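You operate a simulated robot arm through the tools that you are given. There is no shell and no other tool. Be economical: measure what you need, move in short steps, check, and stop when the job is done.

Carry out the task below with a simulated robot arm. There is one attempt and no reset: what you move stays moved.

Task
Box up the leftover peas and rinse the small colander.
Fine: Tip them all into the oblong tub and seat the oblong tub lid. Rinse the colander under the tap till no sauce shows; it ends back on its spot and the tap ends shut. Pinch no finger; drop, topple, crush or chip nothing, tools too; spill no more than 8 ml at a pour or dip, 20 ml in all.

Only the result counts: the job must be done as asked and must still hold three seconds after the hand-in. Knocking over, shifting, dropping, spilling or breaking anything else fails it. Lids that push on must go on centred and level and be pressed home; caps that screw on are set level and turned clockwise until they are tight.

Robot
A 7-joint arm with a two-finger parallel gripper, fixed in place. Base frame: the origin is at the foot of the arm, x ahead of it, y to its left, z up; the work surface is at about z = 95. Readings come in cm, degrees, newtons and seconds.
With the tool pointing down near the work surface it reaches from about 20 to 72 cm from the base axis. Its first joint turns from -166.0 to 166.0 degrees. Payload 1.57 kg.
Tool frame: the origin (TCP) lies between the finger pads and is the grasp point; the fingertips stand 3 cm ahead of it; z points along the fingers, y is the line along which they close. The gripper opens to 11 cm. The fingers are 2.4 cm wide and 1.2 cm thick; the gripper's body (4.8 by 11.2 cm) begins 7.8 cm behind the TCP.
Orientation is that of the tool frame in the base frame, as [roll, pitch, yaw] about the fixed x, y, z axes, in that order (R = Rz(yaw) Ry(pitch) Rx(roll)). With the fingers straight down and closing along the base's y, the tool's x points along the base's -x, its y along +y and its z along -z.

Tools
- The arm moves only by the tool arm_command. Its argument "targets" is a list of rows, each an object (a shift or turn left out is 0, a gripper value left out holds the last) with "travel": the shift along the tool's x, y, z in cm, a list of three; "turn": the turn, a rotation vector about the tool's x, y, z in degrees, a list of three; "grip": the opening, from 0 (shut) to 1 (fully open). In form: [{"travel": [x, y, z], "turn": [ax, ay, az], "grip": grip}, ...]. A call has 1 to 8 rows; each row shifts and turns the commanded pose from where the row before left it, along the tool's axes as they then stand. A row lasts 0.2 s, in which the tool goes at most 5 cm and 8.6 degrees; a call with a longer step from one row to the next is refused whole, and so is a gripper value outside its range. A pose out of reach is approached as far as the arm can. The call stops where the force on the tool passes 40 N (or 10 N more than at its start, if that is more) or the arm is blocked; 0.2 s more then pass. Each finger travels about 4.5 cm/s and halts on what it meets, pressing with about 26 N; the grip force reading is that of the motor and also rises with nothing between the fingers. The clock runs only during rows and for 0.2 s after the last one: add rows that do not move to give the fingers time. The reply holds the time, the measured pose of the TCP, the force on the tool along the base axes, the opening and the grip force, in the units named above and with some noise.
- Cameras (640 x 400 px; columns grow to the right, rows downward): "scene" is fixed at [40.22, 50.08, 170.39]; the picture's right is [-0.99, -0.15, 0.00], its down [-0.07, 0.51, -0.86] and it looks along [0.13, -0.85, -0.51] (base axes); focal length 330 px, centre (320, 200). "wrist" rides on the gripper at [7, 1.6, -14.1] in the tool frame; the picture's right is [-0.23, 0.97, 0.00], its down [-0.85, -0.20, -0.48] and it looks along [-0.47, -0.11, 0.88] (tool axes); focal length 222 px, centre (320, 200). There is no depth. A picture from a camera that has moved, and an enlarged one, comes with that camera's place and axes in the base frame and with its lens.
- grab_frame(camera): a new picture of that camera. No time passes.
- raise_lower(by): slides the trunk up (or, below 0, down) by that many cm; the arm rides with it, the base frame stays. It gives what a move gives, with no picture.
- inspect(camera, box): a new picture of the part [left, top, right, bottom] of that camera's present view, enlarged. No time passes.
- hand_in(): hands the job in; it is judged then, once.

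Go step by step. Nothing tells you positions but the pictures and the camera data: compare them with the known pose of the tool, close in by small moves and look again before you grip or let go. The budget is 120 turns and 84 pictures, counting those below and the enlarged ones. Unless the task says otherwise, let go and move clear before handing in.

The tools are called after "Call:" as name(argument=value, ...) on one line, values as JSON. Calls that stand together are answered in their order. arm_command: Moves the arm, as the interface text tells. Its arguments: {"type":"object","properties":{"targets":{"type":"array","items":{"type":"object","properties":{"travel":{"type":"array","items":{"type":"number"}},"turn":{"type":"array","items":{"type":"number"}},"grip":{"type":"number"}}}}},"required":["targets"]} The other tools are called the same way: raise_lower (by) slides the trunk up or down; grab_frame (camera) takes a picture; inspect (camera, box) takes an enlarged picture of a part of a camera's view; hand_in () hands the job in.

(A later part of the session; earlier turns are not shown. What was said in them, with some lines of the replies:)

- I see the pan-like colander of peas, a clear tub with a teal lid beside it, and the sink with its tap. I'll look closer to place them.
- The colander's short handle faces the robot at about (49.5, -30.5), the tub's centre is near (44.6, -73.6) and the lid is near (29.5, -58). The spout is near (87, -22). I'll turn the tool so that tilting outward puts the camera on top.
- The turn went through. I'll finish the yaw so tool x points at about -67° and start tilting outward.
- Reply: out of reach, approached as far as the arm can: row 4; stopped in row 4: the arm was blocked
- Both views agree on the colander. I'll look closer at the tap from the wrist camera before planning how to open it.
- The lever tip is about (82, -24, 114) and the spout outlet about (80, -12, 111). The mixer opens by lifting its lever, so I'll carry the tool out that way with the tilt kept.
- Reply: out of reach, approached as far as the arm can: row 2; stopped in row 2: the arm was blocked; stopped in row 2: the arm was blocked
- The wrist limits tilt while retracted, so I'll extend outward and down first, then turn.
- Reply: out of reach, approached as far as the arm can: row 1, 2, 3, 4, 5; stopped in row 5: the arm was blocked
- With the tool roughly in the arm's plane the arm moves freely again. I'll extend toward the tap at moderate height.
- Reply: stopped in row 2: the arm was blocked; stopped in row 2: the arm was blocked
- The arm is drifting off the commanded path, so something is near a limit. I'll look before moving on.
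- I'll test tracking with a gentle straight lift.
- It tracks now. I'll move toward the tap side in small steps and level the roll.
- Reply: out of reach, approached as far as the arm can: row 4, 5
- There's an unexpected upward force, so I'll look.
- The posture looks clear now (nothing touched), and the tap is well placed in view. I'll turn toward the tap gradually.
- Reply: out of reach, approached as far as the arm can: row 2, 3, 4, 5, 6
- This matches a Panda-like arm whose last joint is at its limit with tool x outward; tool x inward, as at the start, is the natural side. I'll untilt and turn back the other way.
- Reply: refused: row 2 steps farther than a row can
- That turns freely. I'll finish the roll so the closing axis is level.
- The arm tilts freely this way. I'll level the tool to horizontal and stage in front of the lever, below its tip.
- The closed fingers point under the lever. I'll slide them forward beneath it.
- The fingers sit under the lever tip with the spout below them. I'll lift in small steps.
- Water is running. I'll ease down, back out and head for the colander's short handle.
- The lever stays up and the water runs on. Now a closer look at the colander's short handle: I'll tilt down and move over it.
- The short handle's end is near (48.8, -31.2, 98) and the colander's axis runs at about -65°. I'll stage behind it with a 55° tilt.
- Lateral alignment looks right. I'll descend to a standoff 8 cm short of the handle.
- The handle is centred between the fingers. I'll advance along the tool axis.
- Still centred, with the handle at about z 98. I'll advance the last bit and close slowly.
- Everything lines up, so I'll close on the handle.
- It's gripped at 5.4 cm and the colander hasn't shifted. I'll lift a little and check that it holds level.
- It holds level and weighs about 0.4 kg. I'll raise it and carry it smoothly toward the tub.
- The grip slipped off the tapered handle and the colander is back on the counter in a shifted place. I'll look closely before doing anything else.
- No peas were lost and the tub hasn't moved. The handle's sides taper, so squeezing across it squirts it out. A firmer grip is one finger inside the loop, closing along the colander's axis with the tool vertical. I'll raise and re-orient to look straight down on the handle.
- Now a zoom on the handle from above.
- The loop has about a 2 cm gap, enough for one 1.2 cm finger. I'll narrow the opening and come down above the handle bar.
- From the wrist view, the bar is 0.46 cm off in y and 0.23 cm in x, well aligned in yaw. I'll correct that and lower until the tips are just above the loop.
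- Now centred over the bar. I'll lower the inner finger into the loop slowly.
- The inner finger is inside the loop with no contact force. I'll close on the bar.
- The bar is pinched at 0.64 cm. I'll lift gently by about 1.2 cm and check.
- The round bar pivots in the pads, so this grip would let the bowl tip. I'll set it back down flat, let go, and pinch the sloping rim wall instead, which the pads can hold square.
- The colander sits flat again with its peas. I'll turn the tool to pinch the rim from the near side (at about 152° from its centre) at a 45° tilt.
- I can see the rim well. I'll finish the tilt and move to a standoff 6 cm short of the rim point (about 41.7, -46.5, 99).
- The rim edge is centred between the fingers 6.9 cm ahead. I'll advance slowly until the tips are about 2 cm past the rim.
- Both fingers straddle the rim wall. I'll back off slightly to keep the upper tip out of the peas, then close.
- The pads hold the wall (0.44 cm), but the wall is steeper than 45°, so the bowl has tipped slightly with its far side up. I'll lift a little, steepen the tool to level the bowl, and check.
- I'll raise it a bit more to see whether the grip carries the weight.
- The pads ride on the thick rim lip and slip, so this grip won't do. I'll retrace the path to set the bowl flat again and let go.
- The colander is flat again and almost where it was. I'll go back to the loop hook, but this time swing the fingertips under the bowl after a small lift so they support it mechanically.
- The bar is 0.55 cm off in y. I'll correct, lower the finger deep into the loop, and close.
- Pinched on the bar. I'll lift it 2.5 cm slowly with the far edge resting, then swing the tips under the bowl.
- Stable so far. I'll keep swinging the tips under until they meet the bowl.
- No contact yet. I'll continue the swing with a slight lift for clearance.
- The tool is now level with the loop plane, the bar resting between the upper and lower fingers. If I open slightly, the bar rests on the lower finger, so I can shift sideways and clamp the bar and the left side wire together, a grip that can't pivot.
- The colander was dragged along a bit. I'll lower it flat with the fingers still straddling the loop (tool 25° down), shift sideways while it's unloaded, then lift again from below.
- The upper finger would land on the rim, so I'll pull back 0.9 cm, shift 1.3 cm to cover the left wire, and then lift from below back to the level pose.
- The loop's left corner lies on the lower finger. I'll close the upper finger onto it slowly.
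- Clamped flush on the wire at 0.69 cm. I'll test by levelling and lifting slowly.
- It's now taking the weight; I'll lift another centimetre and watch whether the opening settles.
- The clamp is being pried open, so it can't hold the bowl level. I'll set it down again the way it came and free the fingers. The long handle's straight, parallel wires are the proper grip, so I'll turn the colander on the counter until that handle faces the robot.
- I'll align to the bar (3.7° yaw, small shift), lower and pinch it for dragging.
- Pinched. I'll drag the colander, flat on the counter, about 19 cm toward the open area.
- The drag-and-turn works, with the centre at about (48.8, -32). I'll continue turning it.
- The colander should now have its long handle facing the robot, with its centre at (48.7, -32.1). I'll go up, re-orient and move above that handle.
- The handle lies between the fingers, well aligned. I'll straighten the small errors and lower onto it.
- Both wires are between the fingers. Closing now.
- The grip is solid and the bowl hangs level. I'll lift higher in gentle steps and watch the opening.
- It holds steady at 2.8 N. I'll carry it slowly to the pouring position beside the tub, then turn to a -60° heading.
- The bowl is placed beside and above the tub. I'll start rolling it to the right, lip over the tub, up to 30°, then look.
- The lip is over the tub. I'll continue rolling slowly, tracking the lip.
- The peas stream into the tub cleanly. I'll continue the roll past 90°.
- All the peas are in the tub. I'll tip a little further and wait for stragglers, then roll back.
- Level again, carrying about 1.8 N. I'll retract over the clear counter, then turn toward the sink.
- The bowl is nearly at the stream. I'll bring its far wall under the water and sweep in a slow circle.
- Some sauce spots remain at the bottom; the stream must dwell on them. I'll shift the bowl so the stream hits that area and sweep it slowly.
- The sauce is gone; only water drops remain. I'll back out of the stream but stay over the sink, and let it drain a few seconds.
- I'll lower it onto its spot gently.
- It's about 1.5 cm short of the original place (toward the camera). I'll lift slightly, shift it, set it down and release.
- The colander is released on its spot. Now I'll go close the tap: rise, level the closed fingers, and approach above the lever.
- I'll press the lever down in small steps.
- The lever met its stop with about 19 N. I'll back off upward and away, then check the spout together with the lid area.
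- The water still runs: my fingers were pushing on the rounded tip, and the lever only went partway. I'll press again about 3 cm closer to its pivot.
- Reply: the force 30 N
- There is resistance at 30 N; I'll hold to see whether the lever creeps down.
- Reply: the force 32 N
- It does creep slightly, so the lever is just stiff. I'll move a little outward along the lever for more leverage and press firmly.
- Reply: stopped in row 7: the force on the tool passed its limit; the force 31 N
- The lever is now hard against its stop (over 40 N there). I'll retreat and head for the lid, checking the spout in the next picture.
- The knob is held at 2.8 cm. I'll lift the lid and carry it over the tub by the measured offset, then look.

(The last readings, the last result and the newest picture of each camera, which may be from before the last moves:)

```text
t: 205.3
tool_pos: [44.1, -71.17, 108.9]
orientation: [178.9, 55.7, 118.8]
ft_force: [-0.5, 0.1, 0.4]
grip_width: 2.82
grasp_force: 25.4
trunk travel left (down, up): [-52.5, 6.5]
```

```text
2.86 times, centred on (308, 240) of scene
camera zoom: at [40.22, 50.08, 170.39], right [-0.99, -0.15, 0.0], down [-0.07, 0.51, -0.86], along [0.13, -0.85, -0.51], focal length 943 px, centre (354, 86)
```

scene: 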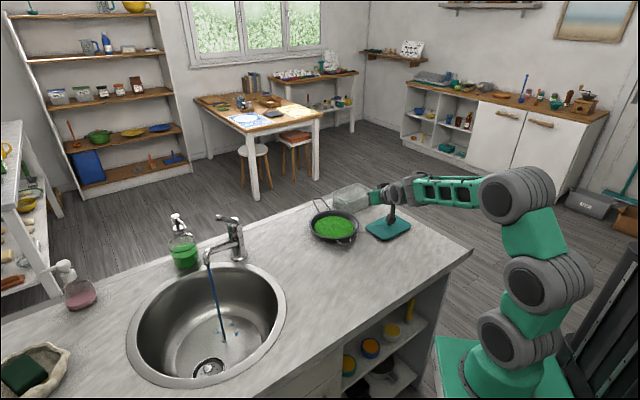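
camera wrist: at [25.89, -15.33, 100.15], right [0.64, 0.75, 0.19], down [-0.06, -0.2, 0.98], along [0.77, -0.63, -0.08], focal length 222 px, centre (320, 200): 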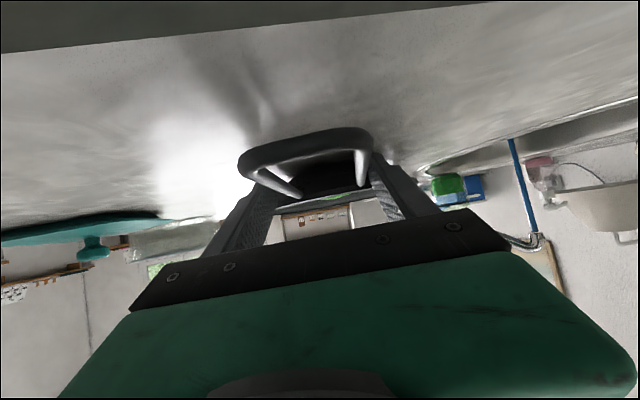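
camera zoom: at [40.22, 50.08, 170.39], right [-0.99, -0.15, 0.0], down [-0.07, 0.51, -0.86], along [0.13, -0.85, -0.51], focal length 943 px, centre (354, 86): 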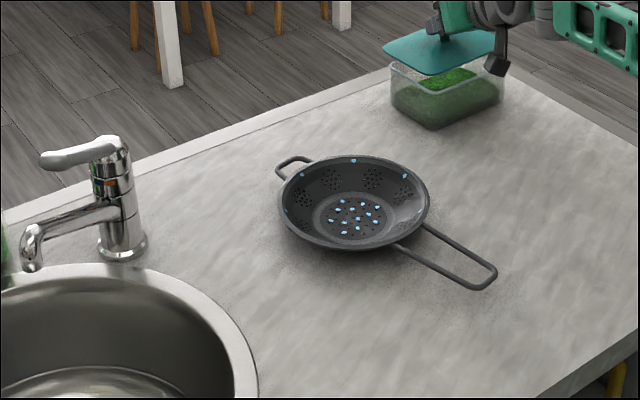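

The tap is shut and the colander sits on its spot. The lid is about 0.7 cm too far left in the picture; I'll correct, lower close to the rim, and take one sharp look.

Call:
arm_command(targets=[{"travel": [0.14, -0.66, -0.2]}, {"travel": [0.6, 0, 0.4]}, {"travel": [0.5, 0, 0.35]}, {}])

Call:
inspect(camera="scene", box=[314, 170, 394, 220])

```text
t: 206.3
tool_pos: [43.56, -71.3, 107.46]
orientation: [178.8, 55.7, 118.9]
ft_force: [-0.4, 0.3, -0.2]
grip_width: 2.84
grasp_force: 26.9
trunk travel left (down, up): [-52.5, 6.5]
```

```text
8.00 times, centred on (354, 195) of scene
camera zoom: at [40.22, 50.08, 170.39], right [-0.99, -0.15, 0.0], down [-0.07, 0.51, -0.86], along [0.13, -0.85, -0.51], focal length 2640 px, centre (48, 240)
```

zoom: 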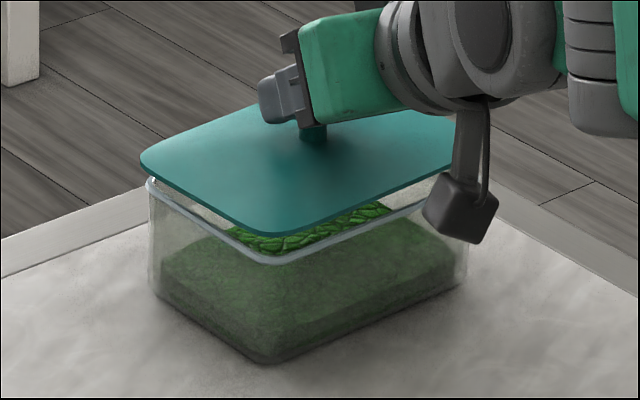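

The lid's left and front overhangs look even, so it's centred, about 1.6 cm above the rim. I'll lower it in small steps until it touches.

Call:
arm_command(targets=[{"travel": [0.25, 0, 0.17]}, {"travel": [0.25, 0, 0.17]}, {"travel": [0.25, 0, 0.17]}, {}])

Call:
arm_command(targets=[{"travel": [0.2, 0, 0.14]}, {"travel": [0.2, 0, 0.14]}, {}])

```text
t: 207.3
tool_pos: [43.36, -71.38, 106.76]
orientation: [178.9, 55.8, 119.0]
ft_force: [-1.9, 0.5, 1.4]
grip_width: 2.82
grasp_force: 26.2
trunk travel left (down, up): [-52.5, 6.5]
```

```text
t: 208.1
tool_pos: [43.47, -71.51, 106.37]
orientation: [179.0, 55.7, 118.9]
ft_force: [-1.5, 0.8, 1.6]
grip_width: 2.83
grasp_force: 26.0
trunk travel left (down, up): [-52.5, 6.5]
```

Call:
arm_command(targets=[{"travel": [0.2, 0, 0.14]}, {"travel": [0.2, 0, 0.14]}, {}])

Call:
arm_command(targets=[{"travel": [0.2, 0, 0.14]}, {"travel": [0.2, 0, 0.14]}, {}])

```text
t: 208.9
tool_pos: [43.4, -71.34, 106.27]
orientation: [178.9, 56.1, 118.9]
ft_force: [-1.4, 0.2, 16.4]
grip_width: 2.83
grasp_force: 26.3
trunk travel left (down, up): [-52.5, 6.5]
```

```text
t: 209.7
tool_pos: [43.35, -71.39, 105.67]
orientation: [178.9, 56.1, 118.9]
ft_force: [0.7, -3.6, 20.1]
grip_width: 2.85
grasp_force: 25.9
trunk travel left (down, up): [-52.5, 6.5]
```

It touched at 106.3 and then pushed in to 105.7, like a push fit. I'll keep pressing until it stops moving.

Call:
arm_command(targets=[{"travel": [0.2, 0, 0.14]}, {"travel": [0.15, 0, 0.1]}, {}])

Call:
arm_command(targets=[{"travel": [0.15, 0, 0.1]}, {"travel": [0.15, 0, 0.1]}, {}, {}])

```text
t: 210.5
tool_pos: [43.39, -71.24, 105.35]
orientation: [179.0, 56.1, 118.7]
ft_force: [-2.1, -1.5, 25.0]
grip_width: 2.84
grasp_force: 26.1
trunk travel left (down, up): [-52.5, 6.5]
```

```text
t: 211.5
tool_pos: [43.39, -71.39, 105.3]
orientation: [178.8, 56.4, 118.9]
ft_force: [-4.0, 1.8, 32.3]
grip_width: 2.83
grasp_force: 26.2
trunk travel left (down, up): [-52.5, 6.5]
```

It stops at 105.3 with 32 N, so it's home. One last firm push, then I'll release and back away.

Call:
arm_command(targets=[{"travel": [0.12, 0, 0.08]}, {}, {"travel": [-0.5, 0, -0.34]}, {"travel": [-0.4, 0, -0.28]}, {}])

```text
t: 212.7
tool_pos: [43.4, -71.22, 105.3]
orientation: [178.8, 55.5, 118.8]
ft_force: [-0.2, -2.8, 11.0]
grip_width: 2.82
grasp_force: 25.6
trunk travel left (down, up): [-52.5, 6.5]
```

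Call:
arm_command(targets=[{"travel": [-0.25, 0, -0.17]}, {"grip": 0.35}, {"grip": 0.45}, {"grip": 0.5}, {}])

Call:
arm_command(targets=[{"travel": [-1, 0, -1.5]}, {"travel": [-2, 0, -3]}, {"travel": [-2, 0, -4]}, {"travel": [-2, 0, -4]}, {"travel": [-2, 0, -4]}])

```text
t: 213.9
tool_pos: [43.43, -71.38, 105.67]
orientation: [178.9, 55.6, 118.8]
ft_force: [0.1, 0.4, 0.4]
grip_width: 5.49
grasp_force: 0.0
trunk travel left (down, up): [-52.5, 6.5]
```

```text
t: 215.1
tool_pos: [38.93, -63.92, 122.45]
orientation: [178.8, 55.6, 118.8]
ft_force: [0.4, 0.5, 0.4]
grip_width: 5.48
grasp_force: 0.0
trunk travel left (down, up): [-52.5, 6.5]
```

Call:
inspect(camera="scene", box=[314, 170, 394, 220])

```text
refused: no pictures are left
```

The peas are in the tub, the lid is pressed down, the colander is rinsed and back in place, and the tap is shut. The arm is clear, so I'm handing in.

Call:
hand_in()

```text
The job is handed in.
```

I've handed the job in, but not everything went cleanly. No result came back, and I had no pictures left to check the lid after pressing it.

- **Peas:** they are tipped into the oblong tub, and I saw no spill in the pictures.
- **Lid:** it was pressed on until it stopped moving at about 32 N. I judged that seated from the force and height readings alone.
- **Colander:** it was rinsed until no sauce showed and set back on its spot. Its long handle now points the opposite way from the start.
- **Tap:** it is shut. The last wide picture showed no stream.
- **Colander drop:** early on, the full colander slipped out of the grip and came down on the counter from up to about 7 cm. It stayed upright and I saw no peas lost, but it may count as a drop.
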